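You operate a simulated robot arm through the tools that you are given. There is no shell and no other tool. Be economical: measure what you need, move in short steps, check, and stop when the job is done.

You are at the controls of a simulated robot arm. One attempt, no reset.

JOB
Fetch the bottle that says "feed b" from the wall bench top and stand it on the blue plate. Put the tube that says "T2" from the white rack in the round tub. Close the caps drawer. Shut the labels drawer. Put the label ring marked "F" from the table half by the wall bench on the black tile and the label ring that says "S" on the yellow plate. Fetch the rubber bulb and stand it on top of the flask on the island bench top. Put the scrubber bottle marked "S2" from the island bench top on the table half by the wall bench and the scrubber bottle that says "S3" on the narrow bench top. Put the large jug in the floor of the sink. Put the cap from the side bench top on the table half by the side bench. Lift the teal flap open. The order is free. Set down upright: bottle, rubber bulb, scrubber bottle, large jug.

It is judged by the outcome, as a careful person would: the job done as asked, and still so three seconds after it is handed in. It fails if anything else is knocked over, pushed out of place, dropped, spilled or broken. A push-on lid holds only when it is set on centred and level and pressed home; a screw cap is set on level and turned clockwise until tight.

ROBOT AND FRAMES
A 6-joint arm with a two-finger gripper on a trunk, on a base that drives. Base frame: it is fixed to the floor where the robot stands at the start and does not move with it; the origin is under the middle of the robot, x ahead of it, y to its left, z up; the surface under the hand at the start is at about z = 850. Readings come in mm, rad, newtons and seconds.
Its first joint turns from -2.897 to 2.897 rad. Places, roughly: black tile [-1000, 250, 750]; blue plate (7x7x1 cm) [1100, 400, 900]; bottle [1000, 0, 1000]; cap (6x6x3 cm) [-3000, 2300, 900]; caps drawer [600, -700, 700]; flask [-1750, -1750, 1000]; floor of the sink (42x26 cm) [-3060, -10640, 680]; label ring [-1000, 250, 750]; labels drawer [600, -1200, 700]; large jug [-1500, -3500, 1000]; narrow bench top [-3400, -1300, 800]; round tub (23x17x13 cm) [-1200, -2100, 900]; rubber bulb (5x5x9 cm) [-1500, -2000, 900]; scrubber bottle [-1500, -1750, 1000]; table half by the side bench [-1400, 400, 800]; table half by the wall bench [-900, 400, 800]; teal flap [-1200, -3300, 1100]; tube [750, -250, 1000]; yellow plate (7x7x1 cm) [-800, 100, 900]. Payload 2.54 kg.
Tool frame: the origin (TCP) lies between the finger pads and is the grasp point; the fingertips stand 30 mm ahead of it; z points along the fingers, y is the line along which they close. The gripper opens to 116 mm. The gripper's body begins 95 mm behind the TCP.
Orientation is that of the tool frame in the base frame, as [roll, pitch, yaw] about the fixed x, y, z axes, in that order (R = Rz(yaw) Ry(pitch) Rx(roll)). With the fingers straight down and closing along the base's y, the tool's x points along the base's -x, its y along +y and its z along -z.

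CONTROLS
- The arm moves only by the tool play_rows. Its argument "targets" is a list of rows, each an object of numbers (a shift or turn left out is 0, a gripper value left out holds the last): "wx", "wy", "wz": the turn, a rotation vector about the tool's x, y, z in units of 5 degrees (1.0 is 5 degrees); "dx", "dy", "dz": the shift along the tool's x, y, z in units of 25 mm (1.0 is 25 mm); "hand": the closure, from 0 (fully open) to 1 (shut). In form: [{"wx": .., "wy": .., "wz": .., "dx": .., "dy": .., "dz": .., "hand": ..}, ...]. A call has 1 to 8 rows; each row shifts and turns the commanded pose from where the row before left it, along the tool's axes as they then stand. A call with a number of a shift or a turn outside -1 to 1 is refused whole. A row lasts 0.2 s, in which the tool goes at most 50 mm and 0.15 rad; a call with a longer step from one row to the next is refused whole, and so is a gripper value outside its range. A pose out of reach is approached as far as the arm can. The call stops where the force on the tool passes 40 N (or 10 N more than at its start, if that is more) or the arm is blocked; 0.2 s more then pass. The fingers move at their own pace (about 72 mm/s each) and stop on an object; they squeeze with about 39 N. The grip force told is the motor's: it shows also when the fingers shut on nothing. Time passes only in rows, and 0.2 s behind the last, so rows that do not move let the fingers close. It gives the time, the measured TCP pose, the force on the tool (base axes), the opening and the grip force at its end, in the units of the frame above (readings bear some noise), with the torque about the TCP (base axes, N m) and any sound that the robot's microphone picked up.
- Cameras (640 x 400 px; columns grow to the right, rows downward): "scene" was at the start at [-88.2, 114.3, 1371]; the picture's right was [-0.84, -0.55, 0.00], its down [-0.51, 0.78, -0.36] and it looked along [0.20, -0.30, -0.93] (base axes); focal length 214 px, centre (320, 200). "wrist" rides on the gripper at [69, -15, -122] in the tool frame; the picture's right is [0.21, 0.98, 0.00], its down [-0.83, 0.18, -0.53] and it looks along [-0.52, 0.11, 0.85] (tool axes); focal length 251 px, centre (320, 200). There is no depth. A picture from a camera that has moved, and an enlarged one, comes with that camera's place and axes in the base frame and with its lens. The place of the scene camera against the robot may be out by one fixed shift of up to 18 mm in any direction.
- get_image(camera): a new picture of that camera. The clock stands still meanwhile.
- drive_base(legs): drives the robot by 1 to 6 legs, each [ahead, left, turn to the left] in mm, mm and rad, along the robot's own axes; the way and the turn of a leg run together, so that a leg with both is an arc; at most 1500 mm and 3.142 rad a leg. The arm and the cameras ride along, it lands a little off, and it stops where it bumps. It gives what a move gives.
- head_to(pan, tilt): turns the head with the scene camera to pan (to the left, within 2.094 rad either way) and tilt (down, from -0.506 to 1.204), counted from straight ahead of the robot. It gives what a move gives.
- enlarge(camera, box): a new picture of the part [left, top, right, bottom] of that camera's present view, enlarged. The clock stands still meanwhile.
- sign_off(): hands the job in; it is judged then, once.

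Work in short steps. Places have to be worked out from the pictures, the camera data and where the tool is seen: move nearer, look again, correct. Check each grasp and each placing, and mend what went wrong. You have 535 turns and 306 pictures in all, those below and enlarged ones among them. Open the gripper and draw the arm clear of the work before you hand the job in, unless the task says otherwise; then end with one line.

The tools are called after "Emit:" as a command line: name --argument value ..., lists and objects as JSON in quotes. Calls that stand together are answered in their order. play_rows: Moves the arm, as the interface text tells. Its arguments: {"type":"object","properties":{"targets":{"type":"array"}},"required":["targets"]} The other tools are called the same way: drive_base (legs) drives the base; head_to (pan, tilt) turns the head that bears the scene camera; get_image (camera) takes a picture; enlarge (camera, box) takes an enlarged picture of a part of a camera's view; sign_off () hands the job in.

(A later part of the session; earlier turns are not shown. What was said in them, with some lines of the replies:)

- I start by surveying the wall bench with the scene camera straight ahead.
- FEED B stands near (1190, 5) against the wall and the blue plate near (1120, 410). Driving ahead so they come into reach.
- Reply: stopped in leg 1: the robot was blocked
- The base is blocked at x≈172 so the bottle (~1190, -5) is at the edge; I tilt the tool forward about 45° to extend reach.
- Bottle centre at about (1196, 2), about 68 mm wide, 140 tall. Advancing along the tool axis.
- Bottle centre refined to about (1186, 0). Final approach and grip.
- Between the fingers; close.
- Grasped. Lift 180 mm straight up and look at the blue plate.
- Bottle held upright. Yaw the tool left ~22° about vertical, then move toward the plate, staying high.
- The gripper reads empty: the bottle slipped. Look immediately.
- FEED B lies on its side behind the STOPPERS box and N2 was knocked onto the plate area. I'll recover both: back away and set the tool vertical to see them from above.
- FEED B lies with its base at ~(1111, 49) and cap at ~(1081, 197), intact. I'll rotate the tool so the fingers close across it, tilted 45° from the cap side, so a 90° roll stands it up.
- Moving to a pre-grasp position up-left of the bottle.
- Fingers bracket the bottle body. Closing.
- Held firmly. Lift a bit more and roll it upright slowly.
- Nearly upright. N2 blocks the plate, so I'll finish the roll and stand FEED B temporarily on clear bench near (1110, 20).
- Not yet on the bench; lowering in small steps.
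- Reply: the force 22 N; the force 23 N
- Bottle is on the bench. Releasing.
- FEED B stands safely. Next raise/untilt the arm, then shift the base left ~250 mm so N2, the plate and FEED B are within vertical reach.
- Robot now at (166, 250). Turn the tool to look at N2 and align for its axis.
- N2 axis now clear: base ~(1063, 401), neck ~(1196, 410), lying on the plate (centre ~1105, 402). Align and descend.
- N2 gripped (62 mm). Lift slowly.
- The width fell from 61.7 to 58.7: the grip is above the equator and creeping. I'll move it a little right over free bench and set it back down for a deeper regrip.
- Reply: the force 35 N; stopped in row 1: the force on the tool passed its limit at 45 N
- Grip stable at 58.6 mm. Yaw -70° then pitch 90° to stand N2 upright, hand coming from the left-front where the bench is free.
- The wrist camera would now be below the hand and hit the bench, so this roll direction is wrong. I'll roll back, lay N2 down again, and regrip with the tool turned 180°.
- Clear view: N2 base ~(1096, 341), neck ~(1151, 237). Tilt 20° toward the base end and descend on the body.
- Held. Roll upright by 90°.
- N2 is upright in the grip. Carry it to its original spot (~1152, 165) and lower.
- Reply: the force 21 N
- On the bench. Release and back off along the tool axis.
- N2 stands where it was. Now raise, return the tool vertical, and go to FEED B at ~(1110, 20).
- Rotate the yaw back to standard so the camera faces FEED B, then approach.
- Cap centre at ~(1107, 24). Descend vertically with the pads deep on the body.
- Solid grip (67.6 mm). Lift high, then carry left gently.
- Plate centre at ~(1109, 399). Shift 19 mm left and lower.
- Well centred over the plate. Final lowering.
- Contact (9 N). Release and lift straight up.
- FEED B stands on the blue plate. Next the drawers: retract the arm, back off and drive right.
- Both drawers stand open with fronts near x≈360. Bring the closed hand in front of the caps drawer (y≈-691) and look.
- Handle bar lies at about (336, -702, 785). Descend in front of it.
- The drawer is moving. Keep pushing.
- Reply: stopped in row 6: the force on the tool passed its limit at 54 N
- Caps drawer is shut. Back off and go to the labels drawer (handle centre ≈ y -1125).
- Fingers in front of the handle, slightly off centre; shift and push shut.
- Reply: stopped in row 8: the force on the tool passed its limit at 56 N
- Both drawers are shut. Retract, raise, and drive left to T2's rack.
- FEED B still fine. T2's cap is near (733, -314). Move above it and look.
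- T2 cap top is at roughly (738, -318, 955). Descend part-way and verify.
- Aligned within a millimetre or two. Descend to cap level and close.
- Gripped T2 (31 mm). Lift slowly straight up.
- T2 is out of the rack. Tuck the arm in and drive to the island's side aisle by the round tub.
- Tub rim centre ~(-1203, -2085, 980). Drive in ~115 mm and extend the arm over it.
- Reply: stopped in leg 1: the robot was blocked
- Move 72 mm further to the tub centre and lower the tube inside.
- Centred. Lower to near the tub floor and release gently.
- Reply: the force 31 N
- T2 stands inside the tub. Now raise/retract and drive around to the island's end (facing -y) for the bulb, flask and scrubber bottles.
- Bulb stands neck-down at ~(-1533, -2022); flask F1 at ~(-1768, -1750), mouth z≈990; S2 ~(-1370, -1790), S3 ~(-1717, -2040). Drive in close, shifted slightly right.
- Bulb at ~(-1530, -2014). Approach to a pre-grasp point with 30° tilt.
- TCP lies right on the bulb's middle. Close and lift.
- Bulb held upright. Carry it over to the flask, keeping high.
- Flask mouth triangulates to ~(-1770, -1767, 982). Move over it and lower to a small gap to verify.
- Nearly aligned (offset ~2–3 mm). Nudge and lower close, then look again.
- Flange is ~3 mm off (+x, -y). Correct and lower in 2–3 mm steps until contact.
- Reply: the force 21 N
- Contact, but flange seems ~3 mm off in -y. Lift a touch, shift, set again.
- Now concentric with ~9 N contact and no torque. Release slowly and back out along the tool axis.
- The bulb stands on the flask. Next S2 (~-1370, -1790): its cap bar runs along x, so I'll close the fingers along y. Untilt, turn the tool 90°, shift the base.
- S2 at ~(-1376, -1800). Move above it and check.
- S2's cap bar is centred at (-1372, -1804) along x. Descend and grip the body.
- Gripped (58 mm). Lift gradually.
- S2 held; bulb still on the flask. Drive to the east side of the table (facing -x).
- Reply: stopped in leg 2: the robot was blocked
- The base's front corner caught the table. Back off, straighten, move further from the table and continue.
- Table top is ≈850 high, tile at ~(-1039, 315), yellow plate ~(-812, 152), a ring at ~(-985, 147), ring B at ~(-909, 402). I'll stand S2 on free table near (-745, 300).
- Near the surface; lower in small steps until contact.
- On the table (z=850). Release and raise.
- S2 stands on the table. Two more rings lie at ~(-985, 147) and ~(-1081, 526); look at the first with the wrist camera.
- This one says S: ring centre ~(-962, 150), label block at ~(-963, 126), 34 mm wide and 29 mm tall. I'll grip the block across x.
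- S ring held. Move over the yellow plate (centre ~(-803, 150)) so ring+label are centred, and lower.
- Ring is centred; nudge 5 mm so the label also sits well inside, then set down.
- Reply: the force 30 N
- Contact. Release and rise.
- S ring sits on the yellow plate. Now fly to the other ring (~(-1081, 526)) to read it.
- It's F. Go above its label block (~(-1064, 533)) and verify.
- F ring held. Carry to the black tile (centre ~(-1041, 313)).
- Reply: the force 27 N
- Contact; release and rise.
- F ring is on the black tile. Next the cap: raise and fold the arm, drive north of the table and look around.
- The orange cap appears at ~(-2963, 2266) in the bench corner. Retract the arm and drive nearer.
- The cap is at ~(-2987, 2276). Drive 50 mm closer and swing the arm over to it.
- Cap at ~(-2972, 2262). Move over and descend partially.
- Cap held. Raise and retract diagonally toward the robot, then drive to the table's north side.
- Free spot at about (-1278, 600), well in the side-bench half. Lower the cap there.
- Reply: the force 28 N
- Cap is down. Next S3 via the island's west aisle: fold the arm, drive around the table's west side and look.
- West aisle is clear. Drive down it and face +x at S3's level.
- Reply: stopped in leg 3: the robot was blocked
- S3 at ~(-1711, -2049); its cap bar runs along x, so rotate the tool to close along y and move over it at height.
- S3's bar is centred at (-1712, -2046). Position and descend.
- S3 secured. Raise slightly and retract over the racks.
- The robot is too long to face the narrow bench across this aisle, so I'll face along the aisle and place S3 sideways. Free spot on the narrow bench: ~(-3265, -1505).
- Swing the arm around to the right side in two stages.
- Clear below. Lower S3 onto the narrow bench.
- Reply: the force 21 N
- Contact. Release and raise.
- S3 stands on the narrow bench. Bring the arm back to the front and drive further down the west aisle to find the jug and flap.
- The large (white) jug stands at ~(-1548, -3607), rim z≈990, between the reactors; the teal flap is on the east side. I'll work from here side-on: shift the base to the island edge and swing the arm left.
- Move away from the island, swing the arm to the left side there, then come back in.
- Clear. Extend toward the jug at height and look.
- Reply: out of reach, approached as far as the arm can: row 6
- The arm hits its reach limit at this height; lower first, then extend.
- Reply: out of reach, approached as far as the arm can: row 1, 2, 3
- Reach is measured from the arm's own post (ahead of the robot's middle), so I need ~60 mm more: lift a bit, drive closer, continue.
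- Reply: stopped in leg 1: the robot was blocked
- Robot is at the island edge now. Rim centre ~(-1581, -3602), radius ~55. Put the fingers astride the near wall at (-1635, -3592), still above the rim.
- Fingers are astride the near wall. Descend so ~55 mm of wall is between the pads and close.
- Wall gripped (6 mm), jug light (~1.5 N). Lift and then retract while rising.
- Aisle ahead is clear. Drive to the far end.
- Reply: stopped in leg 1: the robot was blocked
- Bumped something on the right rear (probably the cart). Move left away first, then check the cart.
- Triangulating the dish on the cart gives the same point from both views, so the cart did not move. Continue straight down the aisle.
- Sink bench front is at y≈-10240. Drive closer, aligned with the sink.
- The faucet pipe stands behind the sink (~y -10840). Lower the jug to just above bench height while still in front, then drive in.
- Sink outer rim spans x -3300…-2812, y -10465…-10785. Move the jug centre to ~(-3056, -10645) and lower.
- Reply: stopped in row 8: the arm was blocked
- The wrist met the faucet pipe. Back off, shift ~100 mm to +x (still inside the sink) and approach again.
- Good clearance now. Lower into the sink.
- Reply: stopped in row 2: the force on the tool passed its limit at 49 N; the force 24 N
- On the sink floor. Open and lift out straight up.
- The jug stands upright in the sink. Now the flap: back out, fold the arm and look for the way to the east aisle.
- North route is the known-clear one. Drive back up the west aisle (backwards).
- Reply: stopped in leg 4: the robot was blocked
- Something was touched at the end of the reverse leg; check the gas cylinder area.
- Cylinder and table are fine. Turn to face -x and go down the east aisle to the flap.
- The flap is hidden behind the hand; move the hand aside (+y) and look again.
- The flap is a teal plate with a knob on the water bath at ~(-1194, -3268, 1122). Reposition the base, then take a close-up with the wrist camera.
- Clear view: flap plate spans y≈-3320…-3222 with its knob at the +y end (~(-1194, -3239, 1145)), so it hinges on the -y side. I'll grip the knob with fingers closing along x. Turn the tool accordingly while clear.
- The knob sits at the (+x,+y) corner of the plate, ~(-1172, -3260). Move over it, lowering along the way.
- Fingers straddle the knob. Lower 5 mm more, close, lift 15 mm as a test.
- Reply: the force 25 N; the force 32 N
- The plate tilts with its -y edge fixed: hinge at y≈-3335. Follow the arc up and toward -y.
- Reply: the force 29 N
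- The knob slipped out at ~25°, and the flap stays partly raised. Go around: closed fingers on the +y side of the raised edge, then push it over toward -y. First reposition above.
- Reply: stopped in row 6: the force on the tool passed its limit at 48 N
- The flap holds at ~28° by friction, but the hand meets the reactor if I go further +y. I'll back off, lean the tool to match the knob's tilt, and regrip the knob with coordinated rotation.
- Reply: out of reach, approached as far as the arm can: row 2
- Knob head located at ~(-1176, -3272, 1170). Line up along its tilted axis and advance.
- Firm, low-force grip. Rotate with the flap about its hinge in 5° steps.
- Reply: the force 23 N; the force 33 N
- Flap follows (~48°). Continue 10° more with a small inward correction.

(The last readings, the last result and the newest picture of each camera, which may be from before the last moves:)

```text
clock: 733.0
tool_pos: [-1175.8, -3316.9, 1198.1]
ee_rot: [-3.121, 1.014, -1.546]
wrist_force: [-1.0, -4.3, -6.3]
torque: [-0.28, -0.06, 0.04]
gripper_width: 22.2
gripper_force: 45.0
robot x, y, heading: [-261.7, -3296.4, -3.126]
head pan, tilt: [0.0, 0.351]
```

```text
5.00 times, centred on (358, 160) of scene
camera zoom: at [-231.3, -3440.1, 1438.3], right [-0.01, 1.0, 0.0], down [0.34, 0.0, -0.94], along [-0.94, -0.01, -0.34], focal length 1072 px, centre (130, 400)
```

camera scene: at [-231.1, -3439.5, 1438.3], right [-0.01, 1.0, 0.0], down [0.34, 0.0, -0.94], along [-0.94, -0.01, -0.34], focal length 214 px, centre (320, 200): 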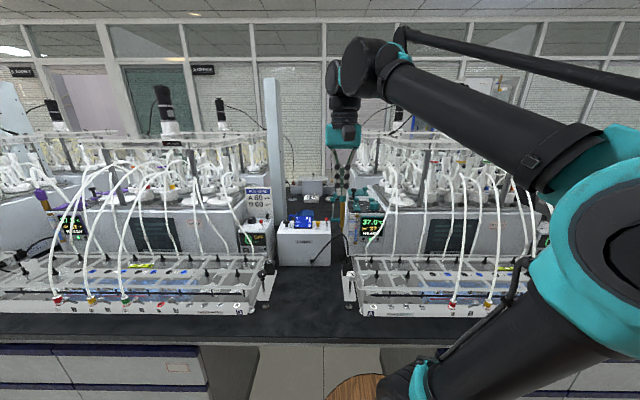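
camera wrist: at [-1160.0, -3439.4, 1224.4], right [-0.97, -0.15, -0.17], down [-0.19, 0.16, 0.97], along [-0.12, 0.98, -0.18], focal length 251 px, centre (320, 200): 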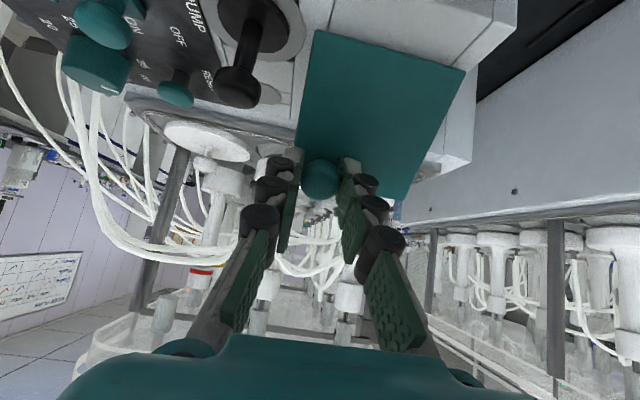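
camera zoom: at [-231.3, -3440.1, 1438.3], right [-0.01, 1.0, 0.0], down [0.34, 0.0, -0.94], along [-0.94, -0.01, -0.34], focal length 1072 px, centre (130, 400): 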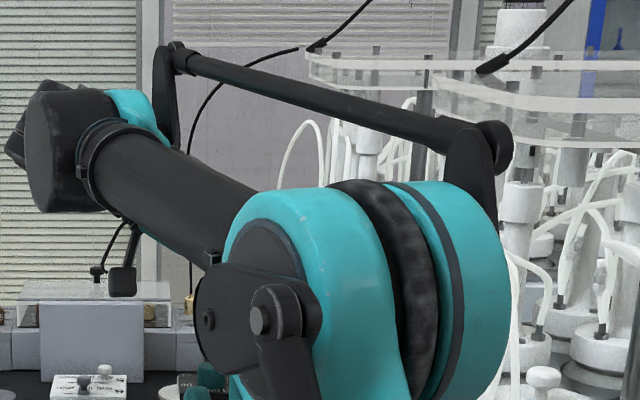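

Flap at ~58°. Release the knob, retreat, return the tool to vertical, and come down on the +y side of the plate to push it over.

Emit:
play_rows --targets '[{"hand": 0.75}, {"hand": 0.6}, {"hand": 0.55}, {"dz": -0.8}, {"dz": -0.8}, {"dz": -0.8, "dx": -0.6}, {"dx": -0.9, "wy": 1}, {"dx": -0.9, "wy": 1}]'

Emit:
play_rows --targets '[{"wy": 1, "hand": 1}, {"wy": 1}, {"wy": 1}, {"wy": 1}, {"wy": 1}, {"wy": 1}, {"wy": 1}, {"wy": 1}]'

Emit:
play_rows --targets '[{"wy": 1}, {"wy": 0.6}]'

Emit:
get_image --camera "wrist"

Emit:
enlarge --camera "scene" --box '[310, 120, 406, 200]'

```text
clock: 734.8
tool_pos: [-1176.7, -3336.4, 1277.7]
ee_rot: [-3.127, 0.835, -1.551]
wrist_force: [0.7, -0.9, -0.4]
torque: [0.02, 0.01, 0.0]
gripper_width: 52.5
gripper_force: 0.1
robot x, y, heading: [-261.3, -3298.6, -3.13]
head pan, tilt: [0.0, 0.351]
```

```text
clock: 736.6
tool_pos: [-1165.5, -3332.9, 1267.0]
ee_rot: [-3.131, 0.136, -1.561]
wrist_force: [0.5, -0.7, -0.8]
torque: [0.06, -0.1, -0.01]
gripper_width: 0.0
gripper_force: 28.4
out of reach, approached as far as the arm can: row 5, 7
robot x, y, heading: [-257.9, -3299.8, -3.129]
head pan, tilt: [0.0, 0.351]
```

```text
clock: 737.2
tool_pos: [-1164.5, -3332.1, 1266.8]
ee_rot: [-3.131, -0.001, -1.563]
wrist_force: [0.9, 0.0, -0.7]
torque: [0.03, -0.01, 0.01]
gripper_width: 0.0
gripper_force: 28.3
robot x, y, heading: [-266.4, -3301.1, -3.124]
head pan, tilt: [0.0, 0.351]
```

```text
75 pictures are left
camera wrist: at [-1149.9, -3401.0, 1388.6], right [-0.97, -0.22, -0.01], down [-0.19, 0.83, 0.53], along [-0.11, 0.52, -0.85], focal length 251 px, centre (320, 200)
```

wrist: 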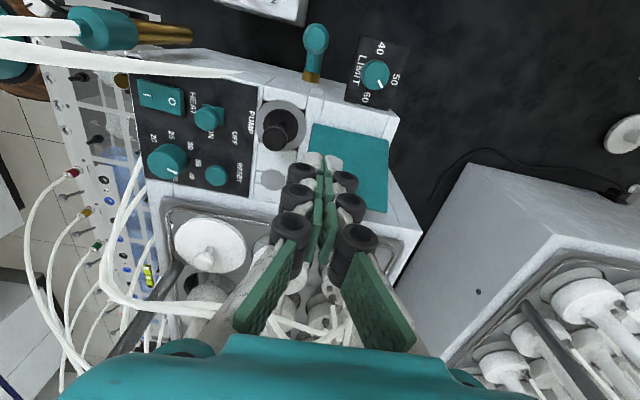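

```text
5.00 times, centred on (358, 160) of scene
camera zoom: at [-230.8, -3439.9, 1438.4], right [-0.01, 1.0, 0.0], down [0.34, 0.0, -0.94], along [-0.94, -0.01, -0.34], focal length 1072 px, centre (130, 400)
```

zoom: 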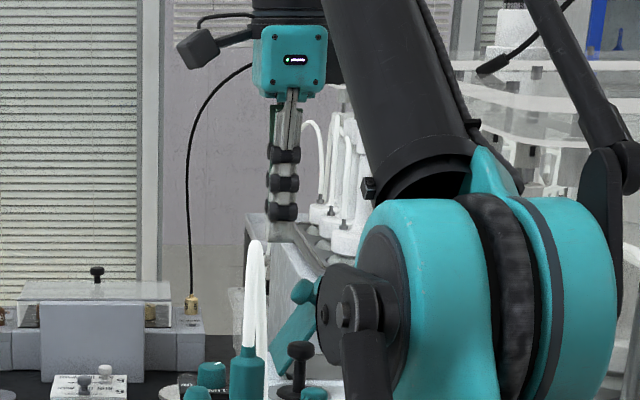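

Flap holds at ~55°. Move to the +y side (y≈-3262), descend, then push -y.

Emit:
play_rows --targets '[{"dx": -0.7}, {"dx": -0.7}, {"dx": -0.7}, {"dx": -0.7}, {"dz": 0.9}, {"dz": 0.9, "dy": 0.3}, {"dz": 0.9, "dy": 0.3}, {"dz": 0.8}]'

Emit:
get_image --camera "wrist"

Emit:
enlarge --camera "scene" --box '[310, 120, 406, 200]'

```text
clock: 739.0
tool_pos: [-1179.5, -3262.4, 1179.9]
ee_rot: [-3.13, -0.002, -1.563]
wrist_force: [-0.3, 0.7, 0.3]
torque: [0.02, 0.03, -0.01]
gripper_width: 0.0
gripper_force: 28.4
robot x, y, heading: [-259.6, -3300.0, -3.129]
head pan, tilt: [0.0, 0.351]
```

```text
73 pictures are left
camera wrist: at [-1163.9, -3331.1, 1300.8], right [-0.98, -0.22, -0.01], down [-0.19, 0.83, 0.53], along [-0.11, 0.52, -0.85], focal length 251 px, centre (320, 200)
```

wrist: 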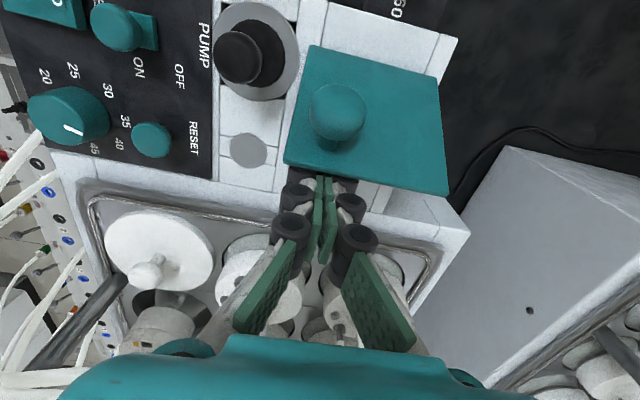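

```text
5.00 times, centred on (358, 160) of scene
camera zoom: at [-230.7, -3439.8, 1438.4], right [-0.01, 1.0, 0.0], down [0.34, 0.0, -0.94], along [-0.94, -0.01, -0.34], focal length 1072 px, centre (130, 400)
```

zoom: 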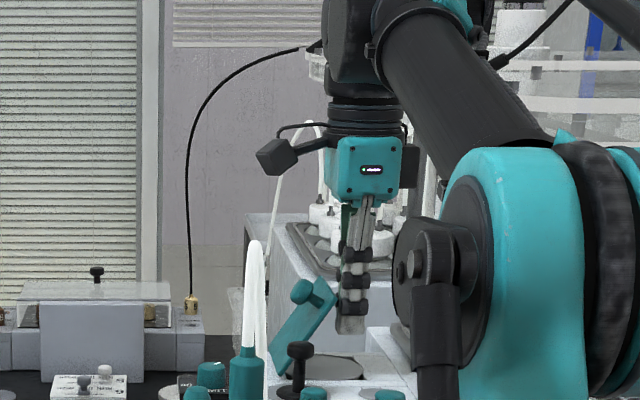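

Fingers are right of the raised edge. Push toward -y.

Emit:
play_rows --targets '[{"dx": 0.4}, {"dx": 0.4}, {"dx": 0.4}, {"dx": 0.4}, {"dx": 0.4}, {"dx": 0.4}]'

Emit:
play_rows --targets '[{"dx": 0.4}, {"dx": 0.4}, {"dx": 0.4}]'

Emit:
get_image --camera "wrist"

Emit:
enlarge --camera "scene" --box '[310, 120, 406, 200]'

```text
clock: 740.4
tool_pos: [-1178.9, -3322.2, 1179.2]
ee_rot: [-3.132, -0.003, -1.564]
wrist_force: [0.1, -0.1, 0.0]
torque: [-0.03, 0.01, -0.04]
gripper_width: 0.0
gripper_force: 29.2
robot x, y, heading: [-261.8, -3301.7, -3.125]
head pan, tilt: [0.0, 0.351]
```

```text
clock: 740.9
tool_pos: [-1179.4, -3324.1, 1180.5]
ee_rot: [-3.13, 0.009, -1.572]
wrist_force: [-0.6, 12.4, 3.0]
torque: [0.3, 0.0, -0.05]
gripper_width: 6.0
gripper_force: 28.4
robot x, y, heading: [-259.6, -3300.0, -3.124]
head pan, tilt: [0.0, 0.351]
stopped in row 2: the force on the tool passed its limit at 49 N (the readings are from after the stop); the commanded pose is now the measured one
```

```text
71 pictures are left
camera wrist: at [-1164.4, -3393.9, 1300.8], right [-0.98, -0.21, -0.01], down [-0.19, 0.82, 0.54], along [-0.1, 0.53, -0.84], focal length 251 px, centre (320, 200)
```

wrist: 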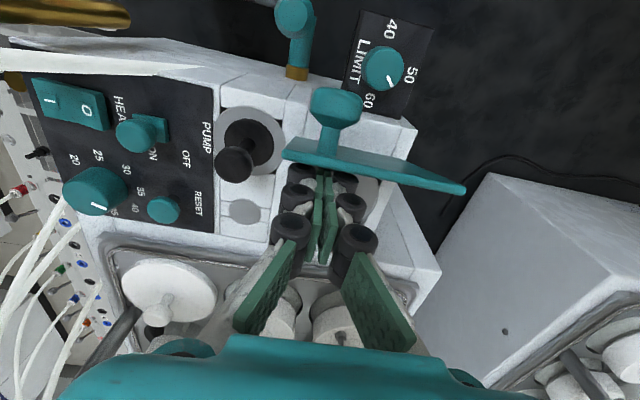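

```text
5.00 times, centred on (358, 160) of scene
camera zoom: at [-230.9, -3438.7, 1438.4], right [-0.01, 1.0, 0.0], down [0.34, 0.0, -0.94], along [-0.94, -0.01, -0.34], focal length 1072 px, centre (130, 400)
```

zoom: 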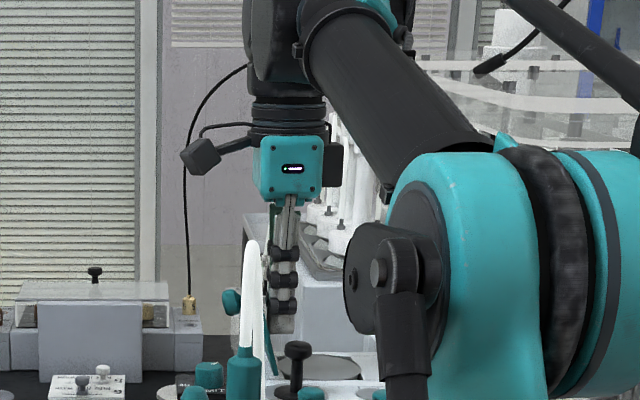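

The flap stands upright and has reached its stop. Retreat (+y slightly, then up) and check it stays open.

Emit:
play_rows --targets '[{"dx": -0.5}, {"dx": -0.5}, {"dz": -0.9}, {"dz": -0.9}, {"dz": -0.9}, {"dz": -0.7, "dy": -0.6}, {"dy": -1}, {"dy": -1}]'

Emit:
play_rows --targets '[{"dy": -1}, {"dy": -1}, {"dy": -1}, {"dy": -1}, {"dy": -1}, {"dy": -1}, {"dy": -1}, {"dy": -1}]'

Emit:
enlarge --camera "scene" --box '[310, 140, 406, 220]'

Emit:
get_image --camera "wrist"

```text
clock: 742.7
tool_pos: [-1116.4, -3302.3, 1265.4]
ee_rot: [-3.13, 0.006, -1.57]
wrist_force: [-0.1, -0.1, -0.4]
torque: [0.0, -0.07, 0.03]
gripper_width: 0.0
gripper_force: 28.7
robot x, y, heading: [-259.9, -3302.5, -3.132]
head pan, tilt: [0.0, 0.351]
```

```text
clock: 744.5
tool_pos: [-915.1, -3301.4, 1268.0]
ee_rot: [-3.129, 0.007, -1.57]
wrist_force: [-1.7, -0.5, -0.4]
torque: [-0.01, -0.07, 0.0]
gripper_width: 0.0
gripper_force: 28.8
robot x, y, heading: [-258.9, -3297.7, -3.13]
head pan, tilt: [0.0, 0.351]
```

```text
5.00 times, centred on (358, 180) of scene
camera zoom: at [-231.2, -3439.5, 1438.4], right [-0.01, 1.0, 0.0], down [0.34, 0.0, -0.94], along [-0.94, -0.01, -0.34], focal length 1072 px, centre (130, 300)
```

zoom: 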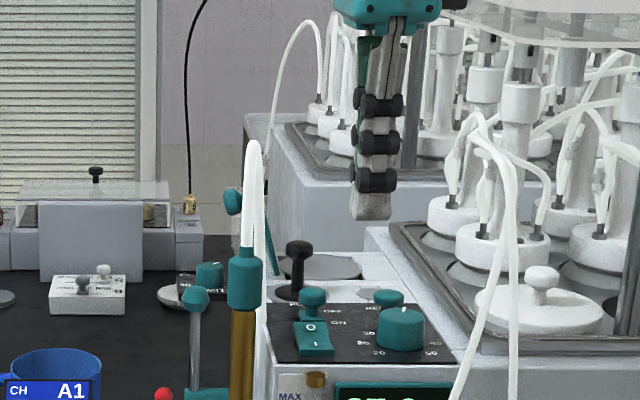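

```text
68 pictures are left
camera wrist: at [-900.9, -3371.3, 1388.8], right [-0.98, -0.21, -0.01], down [-0.19, 0.82, 0.54], along [-0.1, 0.53, -0.84], focal length 251 px, centre (320, 200)
```

wrist: 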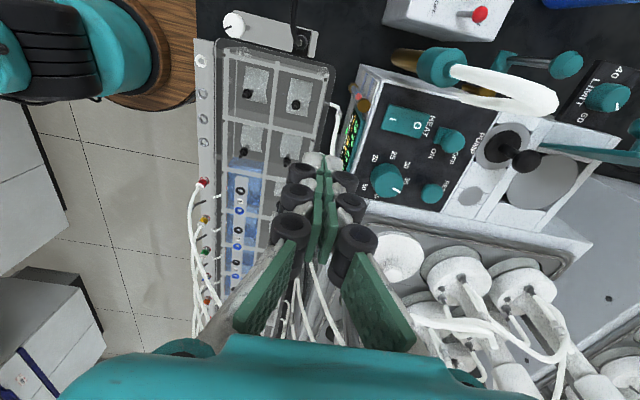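

The flap stays open with the port uncovered. Retract the arm clear and open the gripper.

Emit:
play_rows --targets '[{"dy": -1}, {"dy": -1}, {"dy": -1}, {"dy": -1}, {"dy": -1}, {"dy": -1}, {"dy": -1, "hand": 0}, {"hand": 0}]'

Emit:
drive_base --legs '[[-80, 0, 0]]'

Emit:
enlarge --camera "scene" --box '[300, 130, 420, 230]'

```text
clock: 746.3
tool_pos: [-740.2, -3301.8, 1271.0]
ee_rot: [-3.128, 0.006, -1.571]
wrist_force: [0.0, 0.2, -0.4]
torque: [0.0, 0.01, -0.03]
gripper_width: 78.8
gripper_force: 0.1
robot x, y, heading: [-264.4, -3304.7, -3.128]
head pan, tilt: [0.0, 0.351]
```

```text
clock: 747.4
tool_pos: [-659.4, -3300.4, 1270.3]
ee_rot: [-3.13, 0.007, -1.572]
wrist_force: [-0.7, 0.1, -0.2]
torque: [0.02, 0.03, -0.01]
gripper_width: 116.0
gripper_force: 0.0
robot x, y, heading: [-184.0, -3299.4, -3.131]
head pan, tilt: [0.0, 0.351]
```

```text
4.00 times, centred on (360, 180) of scene
camera zoom: at [-149.7, -3438.5, 1438.4], right [-0.01, 1.0, 0.0], down [0.34, 0.0, -0.94], along [-0.94, -0.01, -0.34], focal length 858 px, centre (160, 280)
```

zoom: 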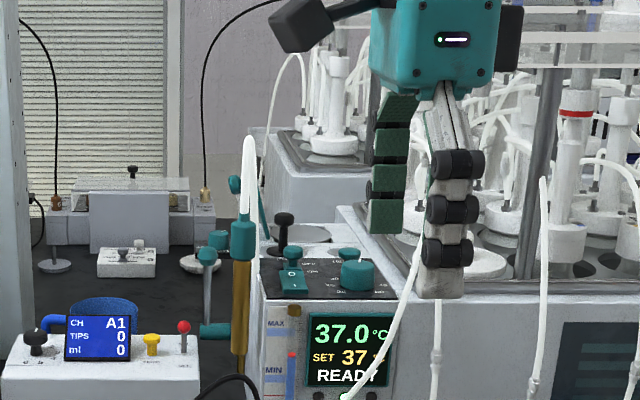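

The flap stays open, the gripper is open and the arm is clear. Handing in.

Emit:
sign_off

```text
The job is handed in.
```

All twelve items ended where you asked, but I dropped the FEED B bottle early on: it fell on its side and knocked over N2, which I stood back up as near its old spot as I could judge. FEED B showed no damage or spill and now stands on the blue plate.
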